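You operate a simulated robot arm through the tools that you are given. There is no shell and no other tool. Be economical: measure what you need, move in short steps, check, and stop when the job is done.

The job below is to be done with a simulated robot arm. You get a single attempt, and the scene is never put back.

## Task
Close the filled disc in the bun mould and set the bun on the small tray beside it.
Fine: turn the knob back to OPEN and leave the mould tray shut.
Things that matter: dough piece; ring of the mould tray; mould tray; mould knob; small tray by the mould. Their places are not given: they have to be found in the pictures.

Only the result counts: the job must be done as asked and must still hold three seconds after the hand-in. Knocking over, shifting, dropping, spilling or breaking anything else fails it.

## Robot
A 7-joint arm with a two-finger parallel gripper, fixed in place. Base frame: the origin is at the foot of the arm, x ahead of it, y to its left, z up; the work surface is at about z = 0. Lengths are in mm, angles in degrees, forces in N, time in s.
With the tool pointing down near the work surface it reaches from about 240 to 620 mm from the base axis. Its first joint turns from -66.0 to 66.0 degrees. Payload 2.6 kg.
The TCP is the grasp point between the finger pads, 30 mm short of the fingertips. In the tool frame z runs along the fingers and y along their closing line. Largest opening 94 mm; finger width 28, thickness 10; the body of the gripper, 50 by 96 mm, starts 55 mm behind the TCP.
Orientation is told as [roll, pitch, yaw] about the base's x, y, z axes, in that order, counted from this pose: with the fingers straight down and closing along the base's y, the tool's x points along the base's -x, its y along +y and its z along -z.

## Interface
- The arm moves only by the tool servo_tool. Its arguments are lists of equal length, an entry for each row: "linear": the shift along the tool's x, y, z in units of 300 mm (1.0 is 300 mm), a list of three; "rotation": the turn, a rotation vector about the tool's x, y, z in units of 45 degrees (1.0 is 45 degrees), a list of three; "gripper": the finger opening in mm, from 0 to 94. In form: {"linear": [[dx, dy, dz], ...], "rotation": [[ax, ay, az], ...], "gripper": [gripper, ...]}. A call has 1 to 12 rows; each row is the pose to reach, as a shift and turn from the pose commanded when the call began, along the tool's axes at that moment. A call with a number of a shift or a turn outside -1 to 1 is refused whole. Each row takes 0.2 s and may step no farther than 50 mm and 8.6 degrees from the row before; otherwise, or with a gripper value out of range, the whole call is refused. A pose out of reach is approached as far as the arm can. The call stops where the force on the tool passes 40 N (or 10 N more than at its start, if that is more) or the arm is blocked; 0.2 s more then pass. Each finger travels about 72 mm/s and halts on what it meets, pressing with about 45 N; the grip force reading is that of the motor and also rises with nothing between the fingers. The clock runs only during rows and for 0.2 s after the last one: add rows that repeat a pose to give the fingers time. The reply holds the time, the measured pose of the TCP, the force on the tool along the base axes, the opening and the grip force, in the units named above and with some noise.
- Cameras (640 x 400 px; columns grow to the right, rows downward): "scene" is fixed at [47.6, 458.6, 545.9]; the picture's right is [-0.53, -0.85, 0.00], its down [-0.63, 0.40, -0.67] and it looks along [0.57, -0.36, -0.74] (base axes); focal length 214 px, centre (320, 200). "wrist" rides on the gripper at [76, 14, -102] in the tool frame; the picture's right is [-0.18, 0.98, 0.00], its down [-0.75, -0.14, -0.64] and it looks along [-0.63, -0.12, 0.77] (tool axes); focal length 243 px, centre (320, 200).
- snapshot(camera): a new picture of that camera. No time passes.
- probe_pixels(camera, pixels): for up to 12 pixels [column, row] of the newest picture of that camera ("zoom" is the newest enlarged one), the place [x, y, z] in the base frame of the surface seen there, good to about 2 mm. No time passes.
- zoom(camera, box): a new picture of the part [left, top, right, bottom] of that camera's present view, enlarged. No time passes.
- job_done(): hands the job in; it is judged then, once.

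Go step by step. Measure first, check grasps and placings, and put right what went wrong. The budget is 80 turns and 46 pictures, counting those below and the enlarged ones. Unless the task says otherwise, let go and move clear before handing in, and close with one line.

The tools are called after "Emit:" as a command line: name --argument value ..., lists and objects as JSON in quotes. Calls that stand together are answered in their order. servo_tool: Moves the arm, as the interface text tells. Its arguments: {"type":"object","properties":{"linear":{"type":"array","items":{"type":"array","items":{"type":"number"}}},"rotation":{"type":"array","items":{"type":"array","items":{"type":"number"}}},"gripper":{"type":"array","items":{"type":"number"}}},"required":["linear","rotation","gripper"]} The other tools are called the same way: snapshot (camera) takes a picture; probe_pixels (camera, pixels) gives the place of the surface under pixels of a picture; zoom (camera, box) takes an enlarged picture of a part of a camera's view; job_done () hands the job in.

At the start:

```text
t: 0.0
position: [333.4, -92.5, 390.3]
tool_rot: [0.0, 0.0, 0.0]
wrist_force: [-0.7, -0.3, -0.1]
opening: 94.1
finger_force: 0.0
```

scene: 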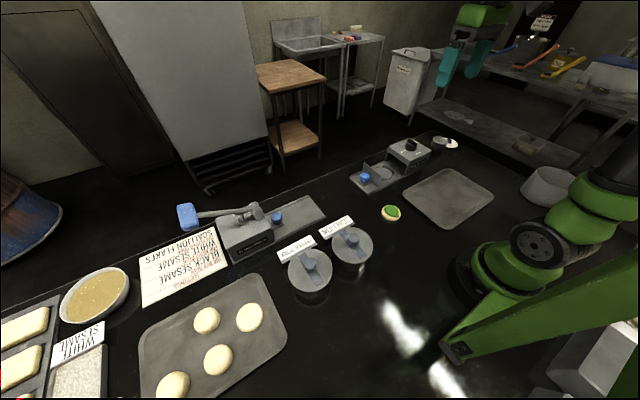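
wrist: 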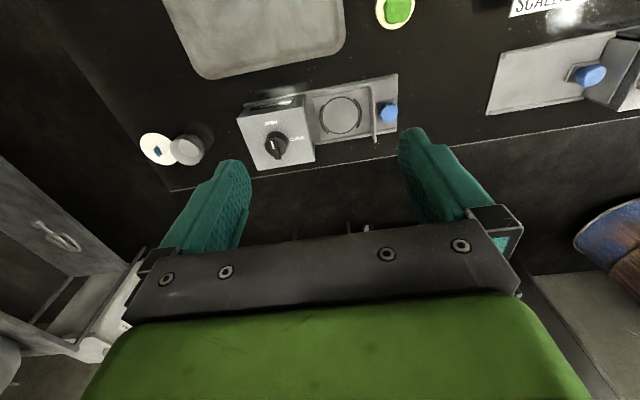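

The mould (scene ~390,170) has a knob block, a tray with ring and a blue handle; a filled disc sits at (390,212). I'll zoom in on both.

Emit:
zoom --camera "scene" --box '[330, 120, 510, 232]'

Emit:
zoom --camera "wrist" --box '[130, 0, 430, 188]'

```text
3.56 times, centred on (420, 176) of scene
```

zoom: 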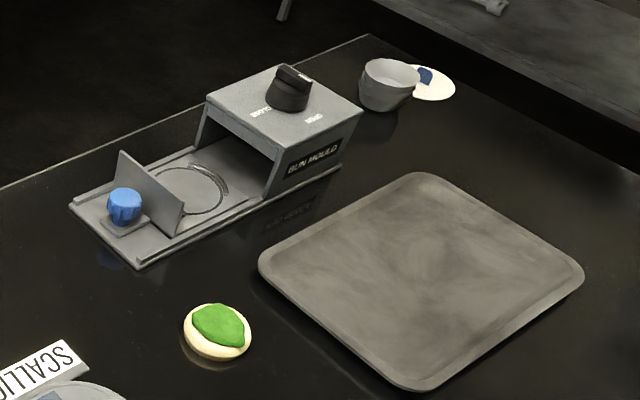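

```text
2.13 times, centred on (280, 94) of wrist
```

zoom: 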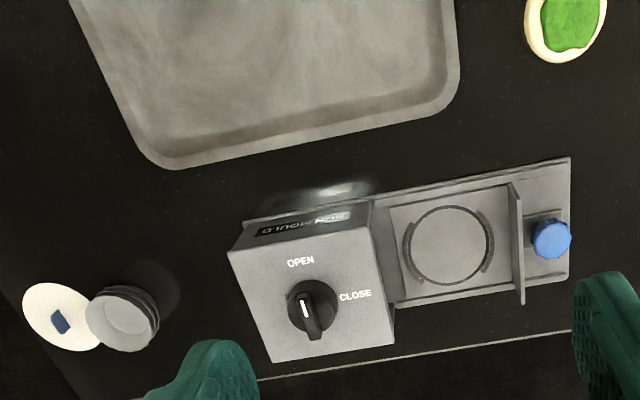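

The knob's white mark seems to point to OPEN. I'll probe the main points in the wrist zoom.

Emit:
probe_pixels --camera "zoom" --pixels '[[570, 22], [530, 40], [604, 10], [448, 248], [405, 250], [490, 240], [552, 240], [516, 190], [310, 310], [303, 297], [314, 338], [300, 260]]'

Emit:
probe_pixels --camera "zoom" --pixels '[[230, 252], [275, 360], [392, 340], [365, 235], [570, 160], [570, 275], [522, 300], [355, 295], [180, 165], [455, 95], [300, 60], [545, 60]]'

Emit:
probe_pixels --camera "scene" --pixels '[[390, 212], [383, 213], [398, 215], [391, 218], [365, 177], [370, 170], [445, 171], [491, 197], [448, 227], [405, 193], [410, 145], [384, 172]]'

```text
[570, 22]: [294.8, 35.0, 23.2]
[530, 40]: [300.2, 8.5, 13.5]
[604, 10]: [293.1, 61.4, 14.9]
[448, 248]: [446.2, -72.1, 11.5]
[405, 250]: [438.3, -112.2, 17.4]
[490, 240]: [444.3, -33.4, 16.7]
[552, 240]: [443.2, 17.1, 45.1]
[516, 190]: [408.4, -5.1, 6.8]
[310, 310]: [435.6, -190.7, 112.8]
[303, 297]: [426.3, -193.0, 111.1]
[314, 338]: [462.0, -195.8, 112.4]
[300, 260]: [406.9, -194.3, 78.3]
```

```text
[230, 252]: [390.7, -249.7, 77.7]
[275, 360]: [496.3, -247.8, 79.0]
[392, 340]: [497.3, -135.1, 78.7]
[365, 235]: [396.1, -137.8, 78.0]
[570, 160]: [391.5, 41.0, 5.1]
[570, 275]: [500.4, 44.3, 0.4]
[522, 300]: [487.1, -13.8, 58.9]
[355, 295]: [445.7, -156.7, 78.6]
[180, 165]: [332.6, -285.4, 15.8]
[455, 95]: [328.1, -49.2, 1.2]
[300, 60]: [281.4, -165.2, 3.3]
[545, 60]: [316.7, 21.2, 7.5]
```

```text
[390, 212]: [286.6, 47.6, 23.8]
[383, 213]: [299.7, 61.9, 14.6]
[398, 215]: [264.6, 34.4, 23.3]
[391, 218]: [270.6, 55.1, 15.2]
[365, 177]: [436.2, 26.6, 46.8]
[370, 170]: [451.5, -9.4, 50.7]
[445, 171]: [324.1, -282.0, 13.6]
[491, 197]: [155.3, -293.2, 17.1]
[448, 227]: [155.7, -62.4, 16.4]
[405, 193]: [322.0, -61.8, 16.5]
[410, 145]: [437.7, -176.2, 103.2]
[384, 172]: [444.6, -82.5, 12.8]
```

Measured: the ring is near (445,-72), the blue tray knob near (443,20), the mould knob near (445,-193), and the disc near (283,46). Next I'll move above the disc for a closer look.

Emit:
servo_tool --linear '[[0.028, 0.077, 0.1], [0.056, 0.153, 0.2], [0.083, 0.23, 0.3], [0.111, 0.307, 0.4], [0.139, 0.383, 0.5], [0.167, 0.46, 0.6], [0.167, 0.46, 0.6]]' --rotation '[[0, 0, 0], [0, 0, 0], [0, 0, 0], [0, 0, 0], [0, 0, 0], [0, 0, 0], [0, 0, 0]]' --gripper '[94, 94, 94, 94, 94, 94, 94]'

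Emit:
snapshot --camera "wrist"

```text
t: 1.6
position: [281.1, 46.7, 209.6]
tool_rot: [0.0, 0.0, 0.0]
wrist_force: [-0.2, 0.2, -0.1]
opening: 93.9
finger_force: 0.0
```

```text
41 pictures are left
```

wrist: 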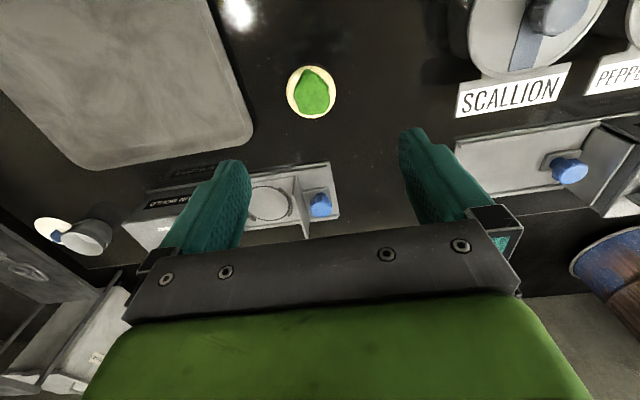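

The disc is at (311,92), between the fingers. I'll probe its rim.

Emit:
zoom --camera "wrist" --box '[260, 50, 360, 130]'

Emit:
probe_pixels --camera "wrist" --pixels '[[289, 92], [334, 92], [312, 68], [312, 116], [312, 92], [297, 74], [328, 110], [328, 74], [297, 110], [306, 70], [286, 92], [337, 92]]'

```text
5.00 times, centred on (310, 90) of wrist
```

zoom: 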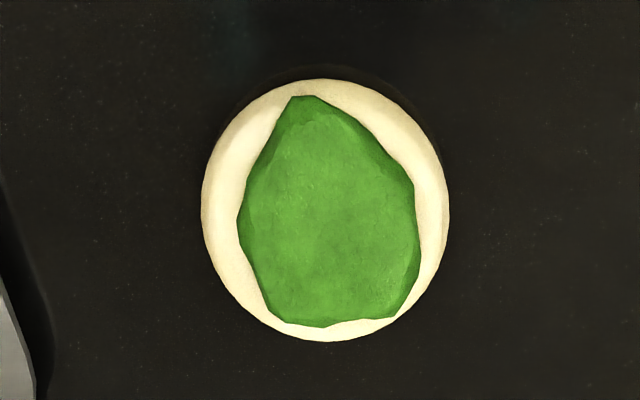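

```text
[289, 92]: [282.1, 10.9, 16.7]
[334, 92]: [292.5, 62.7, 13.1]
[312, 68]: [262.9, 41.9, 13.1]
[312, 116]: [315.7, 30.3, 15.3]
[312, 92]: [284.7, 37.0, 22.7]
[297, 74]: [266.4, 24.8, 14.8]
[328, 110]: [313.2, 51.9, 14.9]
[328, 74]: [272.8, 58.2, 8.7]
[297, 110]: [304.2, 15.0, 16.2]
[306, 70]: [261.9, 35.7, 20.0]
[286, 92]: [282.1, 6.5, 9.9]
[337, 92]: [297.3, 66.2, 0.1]
```

The disc centre is about (288,37) and its diameter about 56 mm. The ring's raised lips lie on the ±y sides, so I'll yaw −90 to grip along x.

Emit:
servo_tool --linear '[[0, 0, 0], [0, 0, 0], [0, 0, 0], [0, 0, 0], [-0.02, -0.03, 0], [-0.023, -0.032, 0]]' --rotation '[[0, 0, 0.167], [0, 0, 0.333], [0, 0, 0.5], [0, 0, 0.667], [0, 0, 0.833], [0, 0, 1]]' --gripper '[94, 94, 94, 94, 94, 94]'

Emit:
servo_tool --linear '[[0, 0, 0], [0, 0, 0], [0, 0, 0], [0, 0, 0], [0, 0, 0], [0, 0, 0], [0, 0, 0]]' --rotation '[[0, 0, 0.167], [0, 0, 0.333], [0, 0, 0.5], [0, 0, 0.667], [0, 0, 0.833], [0, 0, 1], [0, 0, 1]]' --gripper '[94, 94, 94, 94, 94, 94, 94]'

Emit:
snapshot --camera "wrist"

```text
t: 3.0
position: [288.7, 34.8, 210.3]
tool_rot: [0.0, 0.0, -45.2]
wrist_force: [-0.4, 0.1, 0.4]
opening: 94.1
finger_force: 0.1
```

```text
t: 4.6
position: [289.6, 34.8, 210.7]
tool_rot: [0.0, -0.1, -90.2]
wrist_force: [-0.2, -0.4, 0.0]
opening: 94.1
finger_force: 0.0
```

```text
39 pictures are left
```

wrist: 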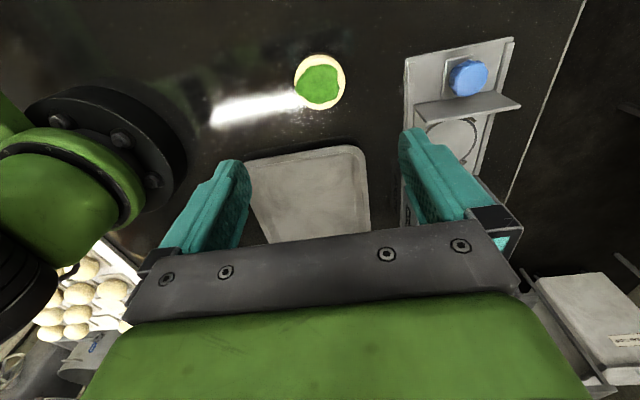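

The yaw works. I'll probe the disc rim, tray and ring from this side.

Emit:
probe_pixels --camera "wrist" --pixels '[[296, 82], [345, 82], [321, 56], [321, 108], [320, 84], [452, 140], [468, 76], [468, 112], [449, 76], [489, 76], [300, 200], [428, 140]]'

Emit:
zoom --camera "wrist" --box '[390, 30, 540, 180]'

```text
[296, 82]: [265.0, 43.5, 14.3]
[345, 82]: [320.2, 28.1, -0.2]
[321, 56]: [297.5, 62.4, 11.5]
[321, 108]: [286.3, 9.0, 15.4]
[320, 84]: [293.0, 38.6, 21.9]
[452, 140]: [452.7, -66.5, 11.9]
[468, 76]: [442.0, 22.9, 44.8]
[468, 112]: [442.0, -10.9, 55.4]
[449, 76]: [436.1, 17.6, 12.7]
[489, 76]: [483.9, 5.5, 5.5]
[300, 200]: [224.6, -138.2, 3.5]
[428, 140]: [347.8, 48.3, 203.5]
```

```text
2.67 times, centred on (465, 105) of wrist
```

zoom: 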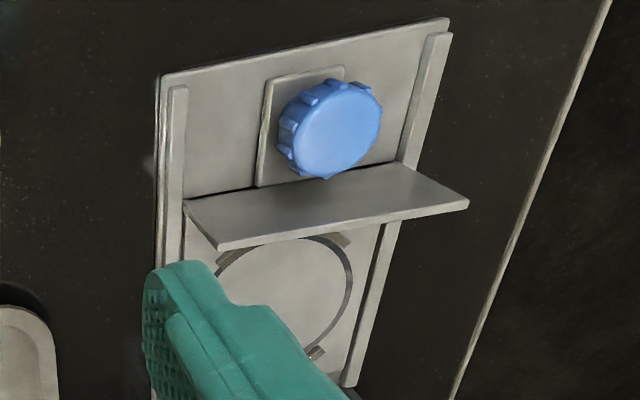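

The disc centre is about (290,36), so the TCP lines up. I'll descend to z≈34 and close to about 52.

Emit:
servo_tool --linear '[[0.004, 0, 0.15], [0.004, 0, 0.3], [0.004, 0, 0.42], [0.004, 0, 0.5], [0.004, 0, 0.56], [0.004, 0, 0.588], [0.004, 0, 0.588]]' --rotation '[[0, 0, 0], [0, 0, 0], [0, 0, 0], [0, 0, 0], [0, 0, 0], [0, 0, 0], [0, 0, 0]]' --gripper '[94, 94, 94, 94, 94, 94, 94]'

Emit:
servo_tool --linear '[[0, 0, 0], [0, 0, 0], [0, 0, 0], [0, 0, 0], [0, 0, 0]]' --rotation '[[0, 0, 0], [0, 0, 0], [0, 0, 0], [0, 0, 0], [0, 0, 0]]' --gripper '[75, 62, 54, 52, 52]'

Emit:
snapshot --camera "wrist"

```text
t: 6.2
position: [290.2, 37.0, 32.2]
tool_rot: [-0.1, 0.0, -90.0]
wrist_force: [-1.1, 0.6, -0.1]
opening: 93.7
finger_force: 0.0
```

```text
t: 7.4
position: [291.0, 38.0, 33.3]
tool_rot: [0.1, 0.0, -90.1]
wrist_force: [-0.6, 0.1, -0.2]
opening: 58.1
finger_force: 45.1
```

```text
37 pictures are left
```

wrist: 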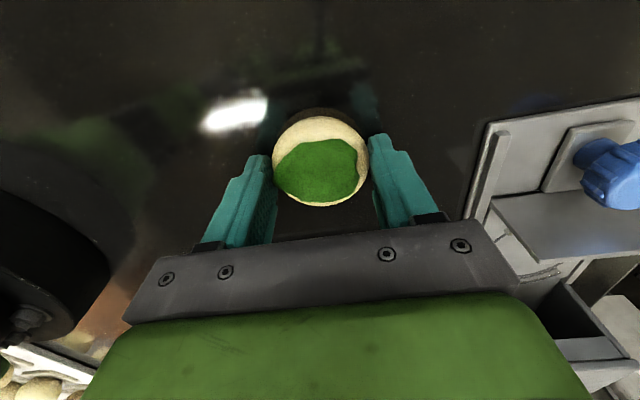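

The disc is held at 58.1 mm. I'll lift it, carry it over the ring and check again.

Emit:
servo_tool --linear '[[0, 0, -0.1], [0, 0, -0.2], [0, 0, -0.333], [0, 0.13, -0.333], [-0.08, 0.26, -0.333], [-0.18, 0.38, -0.333], [-0.28, 0.47, -0.333], [-0.367, 0.515, -0.333], [-0.367, 0.515, -0.333]]' --rotation '[[0, 0, 0], [0, 0, 0], [0, 0, 0], [0, 0, 0], [0, 0, 0], [0, 0, 0], [0, 0, 0], [0, 0, 0], [0, 0, 0]]' --gripper '[52, 52, 52, 52, 52, 52, 52, 52, 52]'

Emit:
snapshot --camera "wrist"

Emit:
zoom --camera "scene" --box '[330, 110, 470, 200]'

```text
t: 9.4
position: [444.1, -74.8, 133.8]
tool_rot: [0.0, 0.0, -90.2]
wrist_force: [-0.4, 0.5, 0.6]
opening: 58.0
finger_force: 44.9
```

```text
36 pictures are left
```

wrist: 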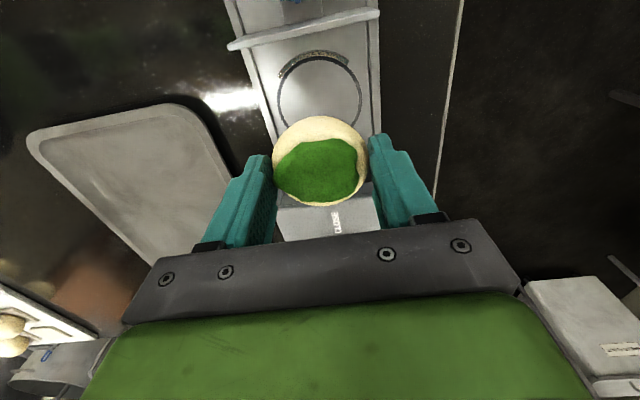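

```text
4.44 times, centred on (400, 155) of scene
```

zoom: 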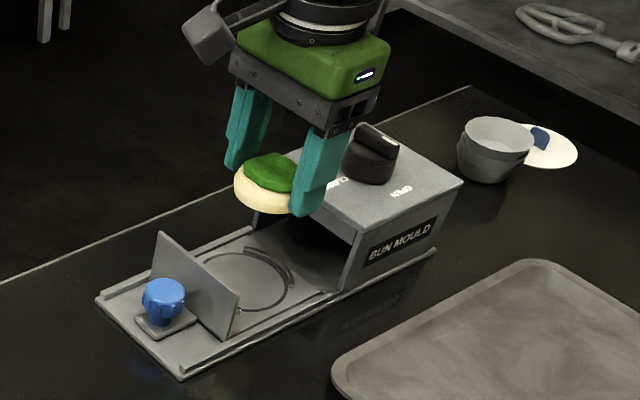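

The ring is visible at (320,95). I'll probe its edges and the held disc's rim.

Emit:
probe_pixels --camera "wrist" --pixels '[[279, 100], [361, 95], [315, 60], [313, 52], [285, 78], [350, 70], [320, 100], [320, 119], [322, 200], [276, 160], [367, 155], [320, 205]]'

Emit:
probe_pixels --camera "zoom" --pixels '[[285, 290], [246, 250], [292, 285], [238, 310], [205, 258], [250, 280], [235, 195], [295, 210], [262, 212], [325, 292], [180, 370], [235, 330]]'

```text
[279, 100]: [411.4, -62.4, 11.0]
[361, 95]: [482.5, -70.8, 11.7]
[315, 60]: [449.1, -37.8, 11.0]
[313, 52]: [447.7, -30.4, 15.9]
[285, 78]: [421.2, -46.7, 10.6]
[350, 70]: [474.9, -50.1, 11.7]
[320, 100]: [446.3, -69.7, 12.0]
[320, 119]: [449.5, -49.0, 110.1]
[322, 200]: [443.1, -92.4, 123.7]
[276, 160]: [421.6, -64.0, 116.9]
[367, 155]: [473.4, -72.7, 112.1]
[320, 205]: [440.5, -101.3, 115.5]
```

```text
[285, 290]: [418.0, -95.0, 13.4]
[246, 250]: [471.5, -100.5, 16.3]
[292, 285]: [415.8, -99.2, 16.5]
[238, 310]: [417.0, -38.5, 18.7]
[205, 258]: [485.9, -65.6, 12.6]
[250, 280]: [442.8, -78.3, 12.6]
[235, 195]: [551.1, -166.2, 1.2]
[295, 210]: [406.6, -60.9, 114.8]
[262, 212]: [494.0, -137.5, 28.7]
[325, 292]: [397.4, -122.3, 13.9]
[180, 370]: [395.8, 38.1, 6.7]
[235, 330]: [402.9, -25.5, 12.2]
```

The ring centre is about (446,-72) with an inner radius of 36, and the disc is centred on the TCP. I'll lower it to z≈46.

Emit:
servo_tool --linear '[[0.009, 0.006, 0.1], [0.009, 0.006, 0.2], [0.009, 0.006, 0.26], [0.009, 0.006, 0.285], [0.009, 0.006, 0.293], [0.009, 0.006, 0.293]]' --rotation '[[0, 0, 0], [0, 0, 0], [0, 0, 0], [0, 0, 0], [0, 0, 0], [0, 0, 0]]' --gripper '[52, 52, 52, 52, 52, 52]'

Emit:
snapshot --camera "wrist"

```text
t: 10.8
position: [447.3, -69.4, 45.1]
tool_rot: [0.1, 0.0, -89.9]
wrist_force: [0.6, 0.5, -0.9]
opening: 58.2
finger_force: 44.4
```

```text
34 pictures are left
```

wrist: 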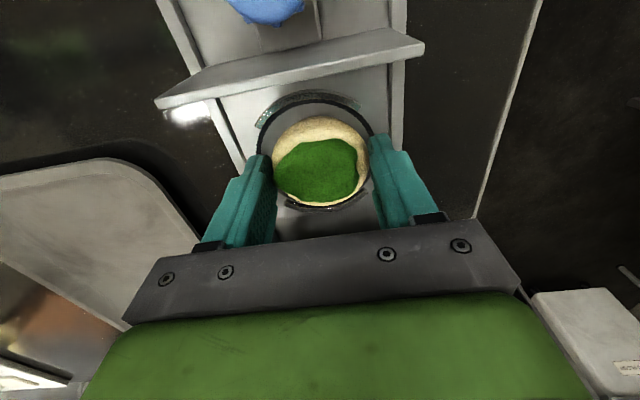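

The disc sits inside the ring, but seems a little toward −y. I'll probe the gaps.

Emit:
probe_pixels --camera "wrist" --pixels '[[313, 108], [313, 101], [320, 118], [322, 205], [318, 209], [276, 165], [367, 158], [270, 125], [370, 130]]'

Emit:
zoom --camera "wrist" --box '[240, 80, 400, 220]'

```text
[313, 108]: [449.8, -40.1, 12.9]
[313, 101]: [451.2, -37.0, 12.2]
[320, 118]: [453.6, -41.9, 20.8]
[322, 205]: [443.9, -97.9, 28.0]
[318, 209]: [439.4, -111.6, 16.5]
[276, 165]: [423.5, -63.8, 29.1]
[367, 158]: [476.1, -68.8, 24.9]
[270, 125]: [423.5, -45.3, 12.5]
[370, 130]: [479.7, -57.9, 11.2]
```

```text
2.86 times, centred on (320, 150) of wrist
```

zoom: 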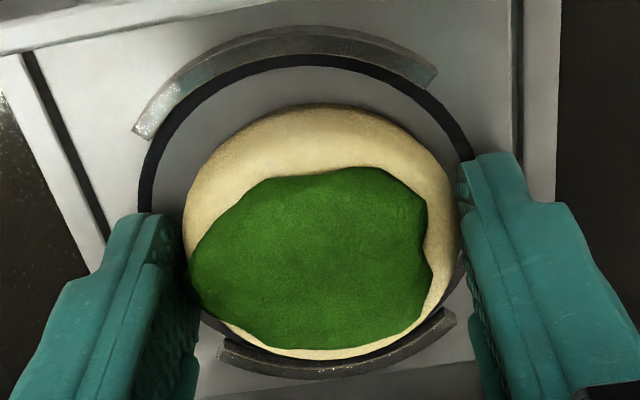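

The disc is centred within about 2 mm. I'll lower 1 mm, open a little and lift off.

Emit:
servo_tool --linear '[[0, 0, 0.003], [0, 0, 0.003], [0, 0, 0.003], [0, 0, -0.05], [0, 0, -0.15], [0, 0, -0.3], [0, 0, -0.3]]' --rotation '[[0, 0, 0], [0, 0, 0], [0, 0, 0], [0, 0, 0], [0, 0, 0], [0, 0, 0], [0, 0, 0]]' --gripper '[60, 66, 68, 68, 72, 72, 72]'

Emit:
snapshot --camera "wrist"

```text
t: 12.4
position: [448.4, -70.4, 135.7]
tool_rot: [0.1, 0.0, -90.0]
wrist_force: [0.2, -0.7, 0.1]
opening: 71.9
finger_force: 0.1
```

```text
32 pictures are left
```

wrist: 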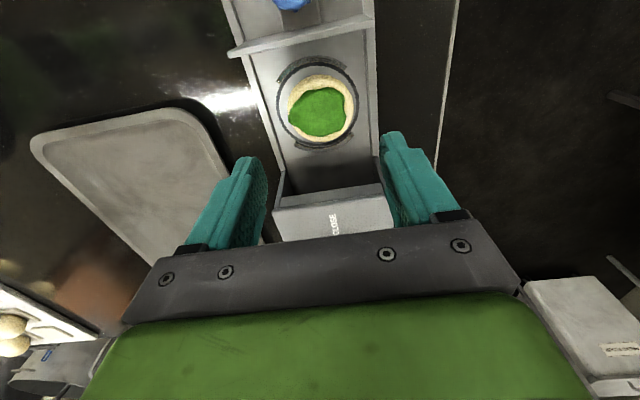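

The disc is in the ring. Next I'll move over the blue tray knob.

Emit:
servo_tool --linear '[[0.1, 0, 0], [0.2, -0.01, 0], [0.3, -0.018, 0], [0.3, -0.018, 0]]' --rotation '[[0, 0, 0], [0, 0, 0], [0, 0, 0], [0, 0, 0]]' --gripper '[72, 72, 72, 72]'

Emit:
snapshot --camera "wrist"

```text
t: 13.4
position: [442.8, 22.1, 137.8]
tool_rot: [0.0, 0.0, -90.1]
wrist_force: [0.4, -0.6, 0.5]
opening: 71.9
finger_force: 0.0
```

```text
31 pictures are left
```

wrist: 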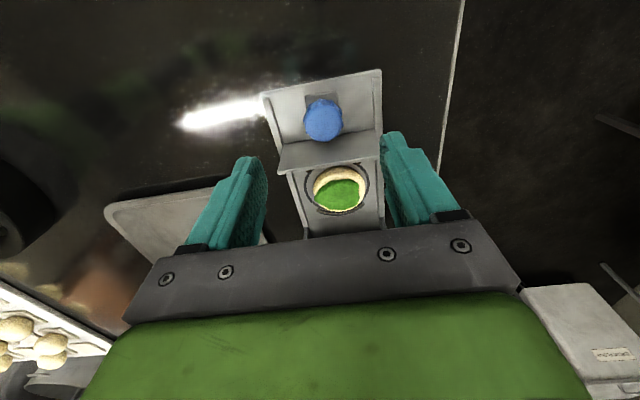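

Emit:
probe_pixels --camera "wrist" --pixels '[[304, 120], [342, 120], [323, 100], [323, 138], [323, 120], [318, 150], [323, 92], [335, 165], [285, 155], [372, 140]]'

```text
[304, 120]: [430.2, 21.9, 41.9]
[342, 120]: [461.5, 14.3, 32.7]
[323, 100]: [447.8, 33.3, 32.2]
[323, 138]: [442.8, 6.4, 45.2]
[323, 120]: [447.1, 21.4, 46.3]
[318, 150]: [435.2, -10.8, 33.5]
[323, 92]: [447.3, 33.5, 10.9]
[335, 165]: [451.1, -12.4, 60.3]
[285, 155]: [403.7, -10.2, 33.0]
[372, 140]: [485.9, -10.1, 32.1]
```

The knob centre is about (446,19), Ø30, top z 46. I'll descend and grip it.

Emit:
servo_tool --linear '[[-0.008, 0.01, 0.1], [-0.008, 0.01, 0.2], [-0.008, 0.01, 0.27], [-0.008, 0.01, 0.3], [-0.008, 0.01, 0.3], [-0.008, 0.01, 0.3], [-0.008, 0.01, 0.3], [-0.008, 0.01, 0.3], [-0.008, 0.01, 0.3]]' --rotation '[[0, 0, 0], [0, 0, 0], [0, 0, 0], [0, 0, 0], [0, 0, 0], [0, 0, 0], [0, 0, 0], [0, 0, 0], [0, 0, 0]]' --gripper '[72, 72, 72, 72, 60, 45, 32, 25, 25]'

Emit:
zoom --camera "scene" --box '[330, 110, 470, 200]'

```text
t: 15.4
position: [445.0, 20.0, 47.0]
tool_rot: [0.0, 0.0, -90.0]
wrist_force: [10.0, 0.0, -9.6]
opening: 33.8
finger_force: 45.0
```

```text
4.44 times, centred on (400, 155) of scene
```

zoom: 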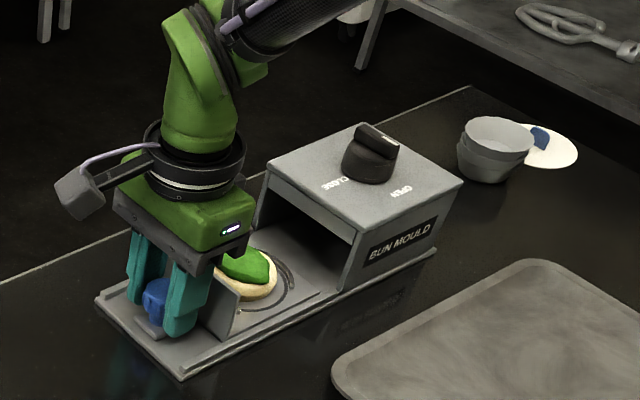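

The knob is gripped at 33.8 mm. Now I'll push the tray in along −y.

Emit:
servo_tool --linear '[[0, 0.003, 0], [-0.04, 0.003, 0], [-0.09, 0.003, 0], [-0.14, 0.003, 0], [-0.19, 0.003, 0], [-0.24, 0.003, 0], [-0.29, 0.003, 0], [-0.33, 0.003, 0], [-0.36, 0.003, 0], [-0.38, 0.003, 0], [-0.38, 0.003, 0]]' --rotation '[[0, 0, 0], [0, 0, 0], [0, 0, 0], [0, 0, 0], [0, 0, 0], [0, 0, 0], [0, 0, 0], [0, 0, 0], [0, 0, 0], [0, 0, 0], [0, 0, 0]]' --gripper '[25, 25, 25, 25, 25, 25, 25, 25, 25, 25, 25]'

Emit:
zoom --camera "scene" --box '[330, 110, 470, 200]'

```text
t: 17.8
position: [445.6, -96.6, 45.6]
tool_rot: [0.0, 0.0, -90.1]
wrist_force: [-15.8, -1.4, 33.2]
opening: 33.8
finger_force: 45.1
```

```text
4.44 times, centred on (400, 155) of scene
```

zoom: 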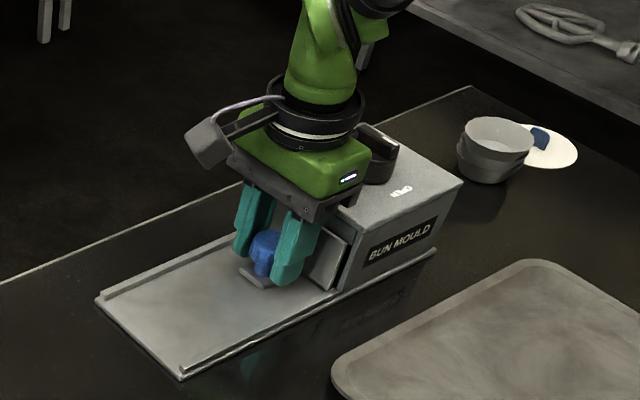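

The tray is nearly shut, with y travel of about 116 mm. I'll relieve the vertical force and push the rest until it stops.

Emit:
servo_tool --linear '[[0, -0.003, -0.004], [-0.01, -0.003, -0.004], [-0.018, -0.003, -0.004], [-0.025, -0.003, -0.004], [-0.032, -0.003, -0.004]]' --rotation '[[0, 0, 0], [0, 0, 0], [0, 0, 0], [0, 0, 0], [0, 0, 0]]' --gripper '[25, 25, 25, 25, 25]'

Emit:
zoom --camera "scene" --box '[360, 130, 440, 190]'

```text
t: 19.0
position: [445.5, -99.4, 46.3]
tool_rot: [-0.2, 0.7, -89.7]
wrist_force: [13.5, 29.9, -10.4]
opening: 33.7
finger_force: 45.7
```

```text
6.67 times, centred on (400, 160) of scene
```

zoom: 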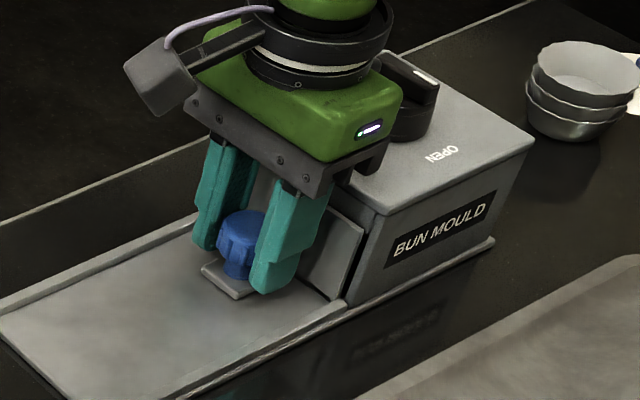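

The tray is at its stop (y −99.4, +30 N), with the wall against the block. I'll release the blue knob and rise.

Emit:
servo_tool --linear '[[0, 0, 0], [0, 0, 0], [0, 0, 0], [0.015, 0, -0.03], [0.015, 0, -0.15], [0.015, 0, -0.3], [0.015, 0, -0.42], [0.015, 0, -0.42]]' --rotation '[[0, 0, 0], [0, 0, 0], [0, 0, 0], [0, 0, 0], [0, 0, 0], [0, 0, 0], [0, 0, 0], [0, 0, 0]]' --gripper '[45, 58, 66, 66, 70, 70, 70, 70]'

Emit:
snapshot --camera "wrist"

Emit:
zoom --camera "scene" --box '[360, 130, 440, 190]'

```text
t: 20.8
position: [445.0, -103.3, 173.9]
tool_rot: [-0.1, 0.0, -90.0]
wrist_force: [0.0, 0.4, -1.1]
opening: 69.9
finger_force: 0.0
```

```text
27 pictures are left
```

wrist: 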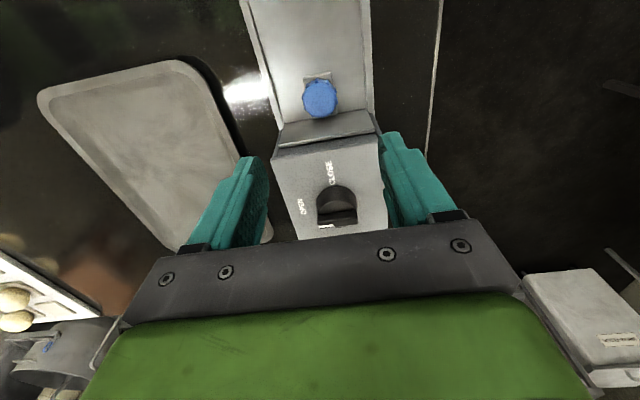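

```text
6.67 times, centred on (400, 160) of scene
```

zoom: 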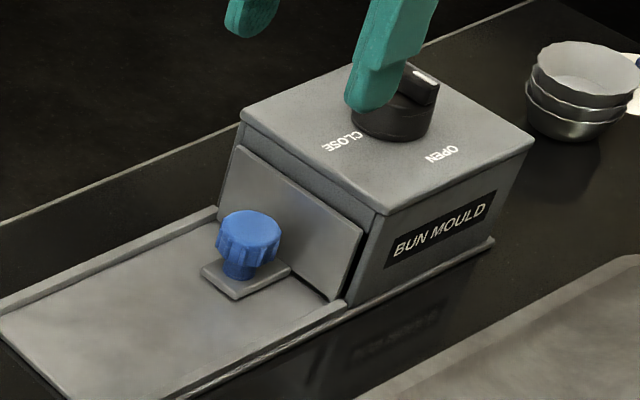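

The tray is shut. I'll rotate back to yaw 0 and move above the mould knob.

Emit:
servo_tool --linear '[[0, 0, -0.03], [0, 0, -0.06], [0, 0, -0.09], [0, 0, -0.09], [0, 0, -0.09], [0, 0, -0.09]]' --rotation '[[0, 0, -0.167], [0, 0, -0.333], [0, 0, -0.5], [0, 0, -0.667], [0, 0, -0.833], [0, 0, -1]]' --gripper '[70, 70, 70, 70, 70, 70]'

Emit:
servo_tool --linear '[[0, 0, 0], [0, 0, 0], [0, 0, 0], [0, 0, 0], [0, 0, 0], [0, 0, 0], [0, 0, 0]]' --rotation '[[0, 0, -0.167], [0, 0, -0.333], [0, 0, -0.5], [0, 0, -0.667], [0, 0, -0.833], [0, 0, -1], [0, 0, -1]]' --gripper '[70, 70, 70, 70, 70, 70, 70]'

Emit:
servo_tool --linear '[[0, -0.1, 0], [0, -0.2, 0], [0, -0.3, 0], [0, -0.3, 0]]' --rotation '[[0, 0, 0], [0, 0, 0], [0, 0, 0], [0, 0, 0]]' --gripper '[70, 70, 70, 70]'

Emit:
zoom --camera "wrist" --box '[220, 50, 420, 200]'

```text
t: 22.2
position: [444.2, -101.4, 200.7]
tool_rot: [0.0, 0.0, -45.0]
wrist_force: [0.3, -0.5, -0.4]
opening: 70.1
finger_force: 0.1
```

```text
t: 23.8
position: [443.3, -103.3, 199.6]
tool_rot: [0.0, 0.0, 0.0]
wrist_force: [-0.1, 0.1, 0.5]
opening: 70.2
finger_force: 0.0
```

```text
t: 24.8
position: [443.7, -192.7, 199.0]
tool_rot: [0.1, 0.1, 0.1]
wrist_force: [-0.1, -0.1, -0.8]
opening: 70.3
finger_force: 0.1
```

```text
2.67 times, centred on (320, 125) of wrist
```

zoom: 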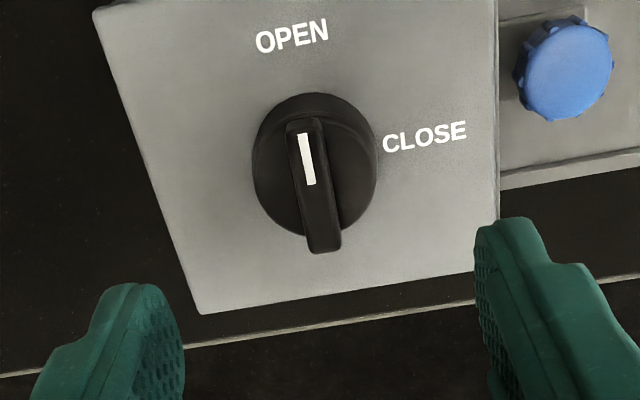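

The bar lies along x with its mark toward OPEN. I'll probe its shape.

Emit:
probe_pixels --camera "zoom" --pixels '[[303, 122], [310, 180], [323, 230], [323, 246], [300, 130], [290, 160], [322, 150], [255, 170], [370, 150], [315, 98], [310, 200], [334, 200]]'

```text
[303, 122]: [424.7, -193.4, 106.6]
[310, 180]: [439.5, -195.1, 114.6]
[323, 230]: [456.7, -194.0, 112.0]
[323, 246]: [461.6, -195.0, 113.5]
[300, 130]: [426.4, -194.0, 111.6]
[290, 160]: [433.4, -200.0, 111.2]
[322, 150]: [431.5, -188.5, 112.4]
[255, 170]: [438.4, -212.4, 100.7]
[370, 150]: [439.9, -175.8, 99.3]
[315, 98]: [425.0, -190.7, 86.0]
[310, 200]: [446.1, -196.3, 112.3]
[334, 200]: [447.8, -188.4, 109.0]
```

The bar's centre is about (443.5,-194), with its top at z 113 above a base at about 100. I'll descend to z 132 and grip it.

Emit:
servo_tool --linear '[[0, -0.004, 0.1], [0, -0.004, 0.19], [0, -0.004, 0.223], [0, -0.004, 0.223], [0, -0.004, 0.223], [0, -0.004, 0.223], [0, -0.004, 0.223], [0, -0.004, 0.223], [0, -0.004, 0.223]]' --rotation '[[0, 0, 0], [0, 0, 0], [0, 0, 0], [0, 0, 0], [0, 0, 0], [0, 0, 0], [0, 0, 0], [0, 0, 0], [0, 0, 0]]' --gripper '[70, 60, 50, 40, 28, 18, 8, 5, 5]'

Emit:
zoom --camera "scene" --box '[360, 110, 460, 185]'

```text
t: 26.8
position: [441.5, -194.8, 132.2]
tool_rot: [-0.2, 0.1, -0.2]
wrist_force: [1.8, -11.6, -4.3]
opening: 10.7
finger_force: 44.1
```

```text
5.33 times, centred on (410, 148) of scene
```

zoom: 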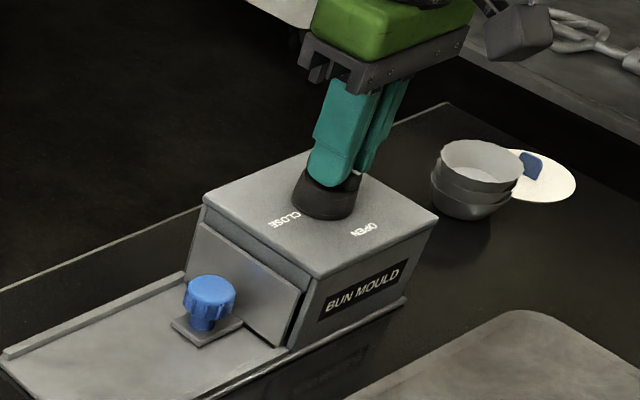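

The bar is gripped at 10.7 mm. I'll turn toward CLOSE (yaw −), first 45°.

Emit:
servo_tool --linear '[[0, -0.003, 0], [0, -0.003, 0], [0, -0.003, 0], [0, -0.003, 0], [0, -0.003, 0], [0, -0.003, 0], [0, -0.003, 0], [0, -0.003, 0]]' --rotation '[[0, 0, 0], [0, 0, 0.15], [0, 0, 0.3], [0, 0, 0.45], [0, 0, 0.6], [0, 0, 0.75], [0, 0, 0.9], [0, 0, 1.0]]' --gripper '[5, 5, 5, 5, 5, 5, 5, 5]'

```text
t: 28.6
position: [443.3, -192.5, 132.5]
tool_rot: [0.1, 0.1, -45.1]
wrist_force: [2.2, 2.0, -11.1]
opening: 10.8
finger_force: 44.5
```

Turning is smooth with small forces, so I'll do the second 45°.

Emit:
servo_tool --linear '[[0, 0, 0], [0, 0, 0], [0, 0, 0], [0, 0, 0], [0, 0, 0], [0, 0, 0], [0, 0, 0], [0, 0, 0]]' --rotation '[[0, 0, 0.15], [0, 0, 0.3], [0, 0, 0.45], [0, 0, 0.6], [0, 0, 0.75], [0, 0, 0.9], [0, 0, 1.0], [0, 0, 1.0]]' --gripper '[5, 5, 5, 5, 5, 5, 5, 5]'

Emit:
zoom --camera "scene" --box '[360, 110, 460, 185]'

```text
t: 30.4
position: [445.5, -191.3, 133.1]
tool_rot: [0.1, 0.2, -90.0]
wrist_force: [6.4, 15.3, -7.0]
opening: 10.7
finger_force: 44.8
```

```text
5.33 times, centred on (410, 148) of scene
```

zoom: 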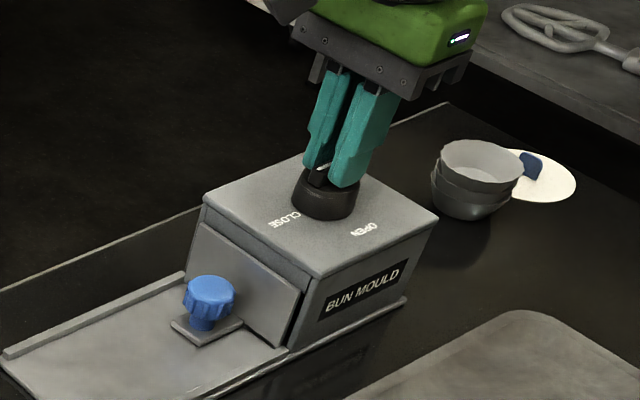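

The mark now points at CLOSE. I'll nudge 2° further, wait a second, then turn 45° back.

Emit:
servo_tool --linear '[[0, 0, 0], [0, 0, 0], [0, 0, 0], [0, 0, 0], [0, 0, 0]]' --rotation '[[0, 0, 0.05], [0, 0, 0.05], [0, 0, 0.05], [0, 0, 0.05], [0, 0, 0]]' --gripper '[5, 5, 5, 5, 5]'

Emit:
servo_tool --linear '[[0, 0, 0], [0, 0, 0], [0, 0, 0], [0, 0, 0], [0, 0, 0], [0, 0, 0], [0, 0, 0]]' --rotation '[[0, 0, -0.15], [0, 0, -0.3], [0, 0, -0.45], [0, 0, -0.6], [0, 0, -0.75], [0, 0, -0.9], [0, 0, -1.0]]' --gripper '[5, 5, 5, 5, 5, 5, 5]'

Emit:
servo_tool --linear '[[0, 0, 0], [0, 0, 0], [0, 0, 0], [0, 0, 0], [0, 0, 0], [0, 0, 0], [0, 0, 0], [0, 0, 0]]' --rotation '[[0, 0, -0.15], [0, 0, -0.3], [0, 0, -0.45], [0, 0, -0.6], [0, 0, -0.75], [0, 0, -0.9], [0, 0, -1.0], [0, 0, -1.0]]' --gripper '[5, 5, 5, 5, 5, 5, 5, 5]'

```text
t: 31.6
position: [444.3, -192.9, 131.9]
tool_rot: [0.0, 0.2, -90.0]
wrist_force: [12.4, 16.5, -16.0]
opening: 10.6
finger_force: 44.6
```

```text
t: 33.2
position: [443.5, -193.4, 133.3]
tool_rot: [0.1, 0.4, -45.1]
wrist_force: [-9.0, 21.6, -5.7]
opening: 10.7
finger_force: 44.4
```

```text
t: 35.0
position: [441.3, -194.1, 133.9]
tool_rot: [0.1, 0.1, 0.1]
wrist_force: [-10.4, 16.0, -2.4]
opening: 10.8
finger_force: 44.1
```

The knob is back at yaw 0. I'll release it, rise and verify.

Emit:
servo_tool --linear '[[0, 0, 0], [0, 0, 0], [0, 0, 0], [0, 0, -0.1], [0, 0, -0.22], [0, 0, -0.22]]' --rotation '[[0, 0, 0], [0, 0, 0], [0, 0, 0], [0, 0, 0], [0, 0, 0], [0, 0, 0]]' --gripper '[20, 35, 45, 60, 70, 70]'

Emit:
zoom --camera "wrist" --box '[220, 50, 420, 200]'

```text
t: 36.4
position: [444.0, -198.3, 199.6]
tool_rot: [0.0, 0.1, 0.0]
wrist_force: [0.0, 0.1, 0.1]
opening: 69.9
finger_force: 0.1
```

```text
2.67 times, centred on (320, 125) of wrist
```

zoom: 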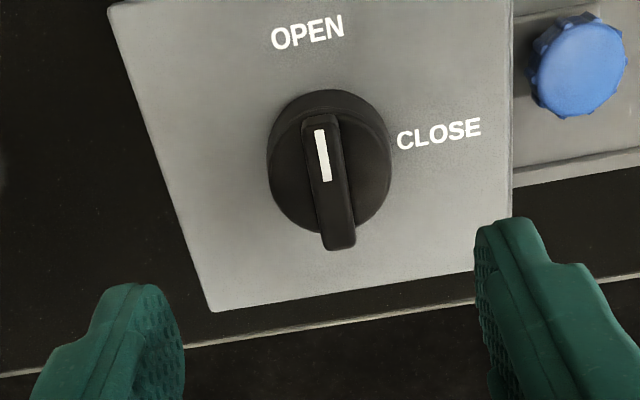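

The knob is at OPEN. I'll go back over the blue knob, yawing −90 again.

Emit:
servo_tool --linear '[[0, 0.055, 0], [0, 0.11, 0], [0, 0.165, 0], [0, 0.22, 0], [0, 0.275, 0], [0, 0.33, 0]]' --rotation '[[0, 0, 0.167], [0, 0, 0.333], [0, 0, 0.5], [0, 0, 0.667], [0, 0, 0.833], [0, 0, 1]]' --gripper '[70, 70, 70, 70, 70, 70]'

Emit:
servo_tool --linear '[[0, 0, 0], [0, 0, 0], [0, 0, 0], [0, 0, 0], [0, 0, 0], [0, 0, 0], [0, 0, 0]]' --rotation '[[0, 0, 0.167], [0, 0, 0.333], [0, 0, 0.5], [0, 0, 0.667], [0, 0, 0.833], [0, 0, 1], [0, 0, 1]]' --gripper '[70, 70, 70, 70, 70, 70, 70]'

Emit:
snapshot --camera "wrist"

```text
t: 37.8
position: [443.7, -95.4, 200.3]
tool_rot: [0.0, 0.0, -45.2]
wrist_force: [0.5, 0.1, 1.0]
opening: 70.1
finger_force: 0.0
```

```text
t: 39.4
position: [443.9, -95.9, 199.7]
tool_rot: [0.0, 0.0, -90.2]
wrist_force: [0.5, -0.8, -0.3]
opening: 69.9
finger_force: 0.1
```

```text
21 pictures are left
```

wrist: 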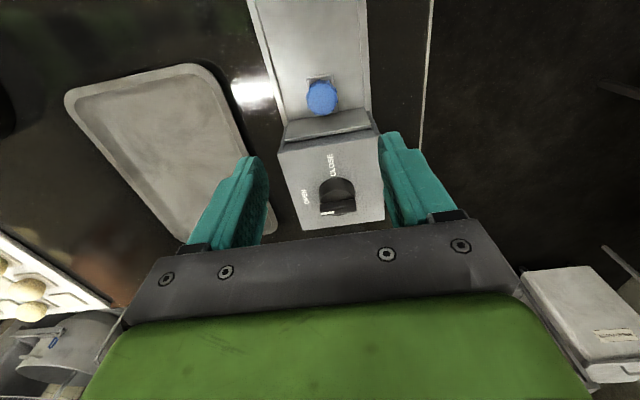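

Emit:
probe_pixels --camera "wrist" --pixels '[[322, 97], [308, 97], [336, 97], [322, 83], [322, 113], [322, 128]]'

```text
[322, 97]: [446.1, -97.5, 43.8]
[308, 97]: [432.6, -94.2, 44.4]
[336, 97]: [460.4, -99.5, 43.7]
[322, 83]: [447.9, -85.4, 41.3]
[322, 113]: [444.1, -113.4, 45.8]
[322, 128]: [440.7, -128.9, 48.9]
```

The blue knob is at (446,-99). I'll descend, grip it and pull the tray out 119 mm.

Emit:
servo_tool --linear '[[-0.01, 0.006, 0.15], [-0.01, 0.006, 0.3], [-0.01, 0.006, 0.42], [-0.01, 0.006, 0.49], [-0.01, 0.006, 0.509], [-0.01, 0.006, 0.509], [-0.01, 0.006, 0.509], [-0.01, 0.006, 0.509], [-0.01, 0.006, 0.509], [-0.01, 0.006, 0.509]]' --rotation '[[0, 0, 0], [0, 0, 0], [0, 0, 0], [0, 0, 0], [0, 0, 0], [0, 0, 0], [0, 0, 0], [0, 0, 0], [0, 0, 0], [0, 0, 0]]' --gripper '[70, 70, 70, 70, 70, 55, 40, 30, 25, 25]'

Emit:
servo_tool --linear '[[0.03, 0, 0], [0.07, 0, 0], [0.12, 0, 0], [0.17, 0, 0], [0.22, 0, 0], [0.27, 0, 0], [0.31, 0, 0], [0.35, 0, 0], [0.38, 0, 0], [0.395, 0, 0], [0.395, 0, 0]]' --rotation '[[0, 0, 0], [0, 0, 0], [0, 0, 0], [0, 0, 0], [0, 0, 0], [0, 0, 0], [0, 0, 0], [0, 0, 0], [0, 0, 0], [0, 0, 0], [0, 0, 0]]' --gripper '[25, 25, 25, 25, 25, 25, 25, 25, 25, 25, 25]'

Emit:
zoom --camera "scene" --box '[330, 110, 470, 200]'

```text
t: 41.6
position: [444.3, -94.0, 45.8]
tool_rot: [-0.2, 0.0, -90.1]
wrist_force: [-12.1, 0.1, 0.9]
opening: 36.0
finger_force: 44.9
```

```text
t: 44.0
position: [444.9, 20.6, 45.6]
tool_rot: [-0.1, -0.1, -90.1]
wrist_force: [-5.3, 1.7, -19.1]
opening: 36.1
finger_force: 45.2
```

```text
4.44 times, centred on (400, 155) of scene
```

zoom: 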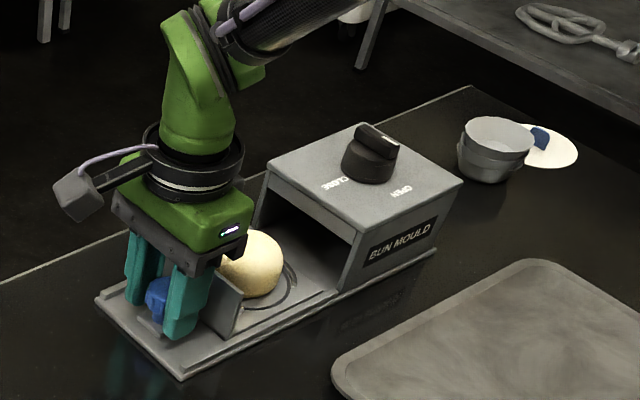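

A closed bun came out. I'll release the tray, rise and move over the bun.

Emit:
servo_tool --linear '[[0, 0, 0], [0, 0, 0], [0, 0, 0], [0, 0, -0.1], [0, 0, -0.25], [0, 0, -0.4], [-0.1, 0.003, -0.4], [-0.2, 0.003, -0.4], [-0.3, 0.003, -0.4], [-0.3, 0.003, -0.4]]' --rotation '[[0, 0, 0], [0, 0, 0], [0, 0, 0], [0, 0, 0], [0, 0, 0], [0, 0, 0], [0, 0, 0], [0, 0, 0], [0, 0, 0], [0, 0, 0]]' --gripper '[45, 58, 68, 72, 80, 80, 80, 80, 80, 80]'

Emit:
snapshot --camera "wrist"

```text
t: 46.2
position: [447.8, -70.4, 166.6]
tool_rot: [0.0, 0.0, -90.0]
wrist_force: [-0.2, 0.1, 0.2]
opening: 79.8
finger_force: 0.1
```

```text
19 pictures are left
```

wrist: 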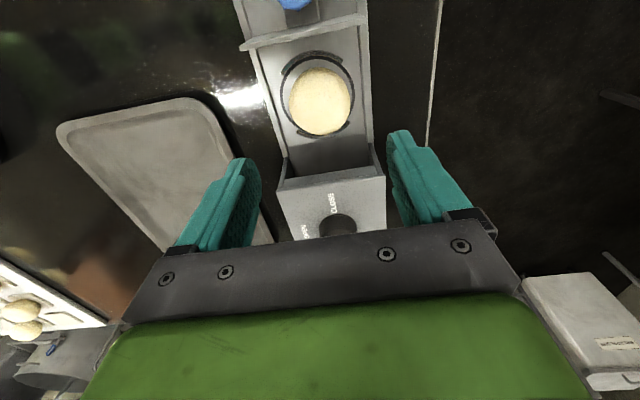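

Emit:
probe_pixels --camera "wrist" --pixels '[[320, 100], [291, 102], [350, 98], [320, 70], [320, 132], [320, 115], [130, 110], [190, 130], [100, 145], [180, 190], [200, 103], [62, 130]]'

Emit:
probe_pixels --camera "zoom" --pixels '[[250, 262], [225, 270], [278, 265], [255, 232], [258, 292]]'

```text
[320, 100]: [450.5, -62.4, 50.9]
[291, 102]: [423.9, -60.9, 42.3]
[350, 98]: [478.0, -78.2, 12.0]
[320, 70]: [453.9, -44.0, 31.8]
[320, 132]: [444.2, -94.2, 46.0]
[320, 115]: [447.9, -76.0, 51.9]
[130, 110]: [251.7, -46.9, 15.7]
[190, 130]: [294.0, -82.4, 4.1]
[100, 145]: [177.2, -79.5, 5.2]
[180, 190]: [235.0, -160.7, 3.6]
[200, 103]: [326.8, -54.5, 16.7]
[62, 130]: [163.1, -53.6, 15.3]
```

```text
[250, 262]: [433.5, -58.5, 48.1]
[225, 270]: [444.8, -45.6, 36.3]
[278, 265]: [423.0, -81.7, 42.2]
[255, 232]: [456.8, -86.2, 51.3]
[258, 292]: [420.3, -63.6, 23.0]
```

The bun is centred near (448,-70.5), Ø~54, with its top at z 52. I'll descend to z≈46 and grip it.

Emit:
servo_tool --linear '[[0, 0, 0.15], [0, 0, 0.28], [0, 0, 0.37], [0, 0, 0.402], [0, 0, 0.402], [0, 0, 0.402], [0, 0, 0.402], [0, 0, 0.402], [0, 0, 0.402]]' --rotation '[[0, 0, 0], [0, 0, 0], [0, 0, 0], [0, 0, 0], [0, 0, 0], [0, 0, 0], [0, 0, 0], [0, 0, 0], [0, 0, 0]]' --gripper '[80, 80, 80, 80, 70, 60, 52, 50, 50]'

Emit:
servo_tool --linear '[[0, 0, -0.02], [0, 0, -0.1], [0, 0, -0.22], [0, 0, -0.3]]' --rotation '[[0, 0, 0], [0, 0, 0], [0, 0, 0], [0, 0, 0]]' --gripper '[50, 50, 50, 50]'

Emit:
snapshot --camera "wrist"

```text
t: 48.2
position: [448.3, -68.4, 46.3]
tool_rot: [0.0, 0.0, -90.0]
wrist_force: [-0.6, -1.0, 0.1]
opening: 57.4
finger_force: 45.3
```

```text
t: 49.2
position: [446.9, -68.9, 134.1]
tool_rot: [0.1, 0.0, -89.9]
wrist_force: [0.3, -0.2, -0.8]
opening: 57.5
finger_force: 44.9
```

```text
18 pictures are left
```

wrist: 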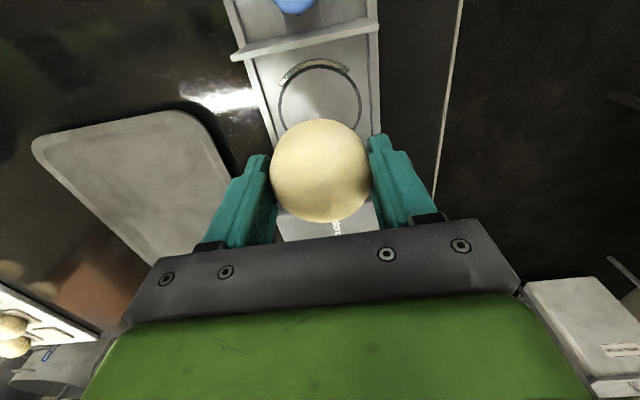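

The bun is held. I'll carry it over the small tray toward (265,-160).

Emit:
servo_tool --linear '[[0, -0.12, 0], [-0.02, -0.25, 0], [-0.09, -0.37, 0], [-0.18, -0.48, 0], [-0.26, -0.57, 0], [-0.303, -0.607, 0], [-0.303, -0.607, 0.1], [-0.303, -0.607, 0.2], [-0.303, -0.607, 0.2]]' --rotation '[[0, 0, 0], [0, 0, 0], [0, 0, 0], [0, 0, 0], [0, 0, 0], [0, 0, 0], [0, 0, 0], [0, 0, 0], [0, 0, 0]]' --gripper '[50, 50, 50, 50, 50, 50, 50, 50, 50]'

Emit:
zoom --camera "scene" --box '[330, 110, 530, 235]'

```text
t: 51.2
position: [264.9, -162.0, 76.5]
tool_rot: [-0.1, 0.0, -90.1]
wrist_force: [0.5, -0.1, -0.1]
opening: 57.3
finger_force: 44.7
```

```text
3.20 times, centred on (430, 172) of scene
```

zoom: 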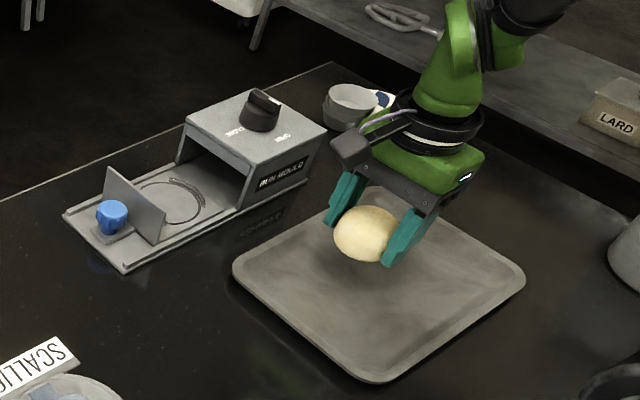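

The bun is over the tray. I'll lower it gently to z≈38.5.

Emit:
servo_tool --linear '[[0, 0, 0.06], [0, 0, 0.1], [0, 0, 0.118], [0, 0, 0.124], [0, 0, 0.124]]' --rotation '[[0, 0, 0], [0, 0, 0], [0, 0, 0], [0, 0, 0], [0, 0, 0]]' --gripper '[50, 50, 50, 50, 50]'

```text
t: 52.4
position: [264.2, -160.2, 40.1]
tool_rot: [0.0, 0.1, -90.1]
wrist_force: [1.4, -0.1, -0.5]
opening: 57.1
finger_force: 44.7
```

There's no contact yet. I'll creep down another 2.5 mm.

Emit:
servo_tool --linear '[[0, 0, 0.003], [0, 0, 0.006], [0, 0, 0.008]]' --rotation '[[0, 0, 0], [0, 0, 0], [0, 0, 0]]' --gripper '[50, 50, 50]'

```text
t: 53.2
position: [265.3, -160.2, 38.1]
tool_rot: [0.0, 0.0, -90.1]
wrist_force: [-9.2, 1.8, 28.9]
opening: 57.3
finger_force: 44.9
```

Contact (29 N up). I'll release, rise and check.

Emit:
servo_tool --linear '[[0, 0, -0.003], [0, 0, -0.003], [0, 0, -0.003], [0, 0, -0.003], [0, 0, -0.06], [0, 0, -0.2], [0, 0, -0.35], [0, 0, -0.45]]' --rotation '[[0, 0, 0], [0, 0, 0], [0, 0, 0], [0, 0, 0], [0, 0, 0], [0, 0, 0], [0, 0, 0], [0, 0, 0]]' --gripper '[57, 64, 72, 78, 78, 78, 78, 78]'

Emit:
zoom --camera "scene" --box '[330, 110, 530, 235]'

```text
t: 55.0
position: [265.0, -160.5, 174.3]
tool_rot: [-0.1, 0.1, -90.1]
wrist_force: [-0.8, -0.3, 0.1]
opening: 77.9
finger_force: 0.1
```

```text
3.20 times, centred on (430, 172) of scene
```

zoom: 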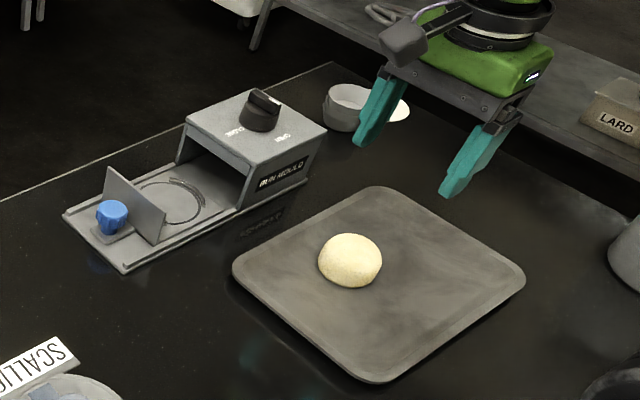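

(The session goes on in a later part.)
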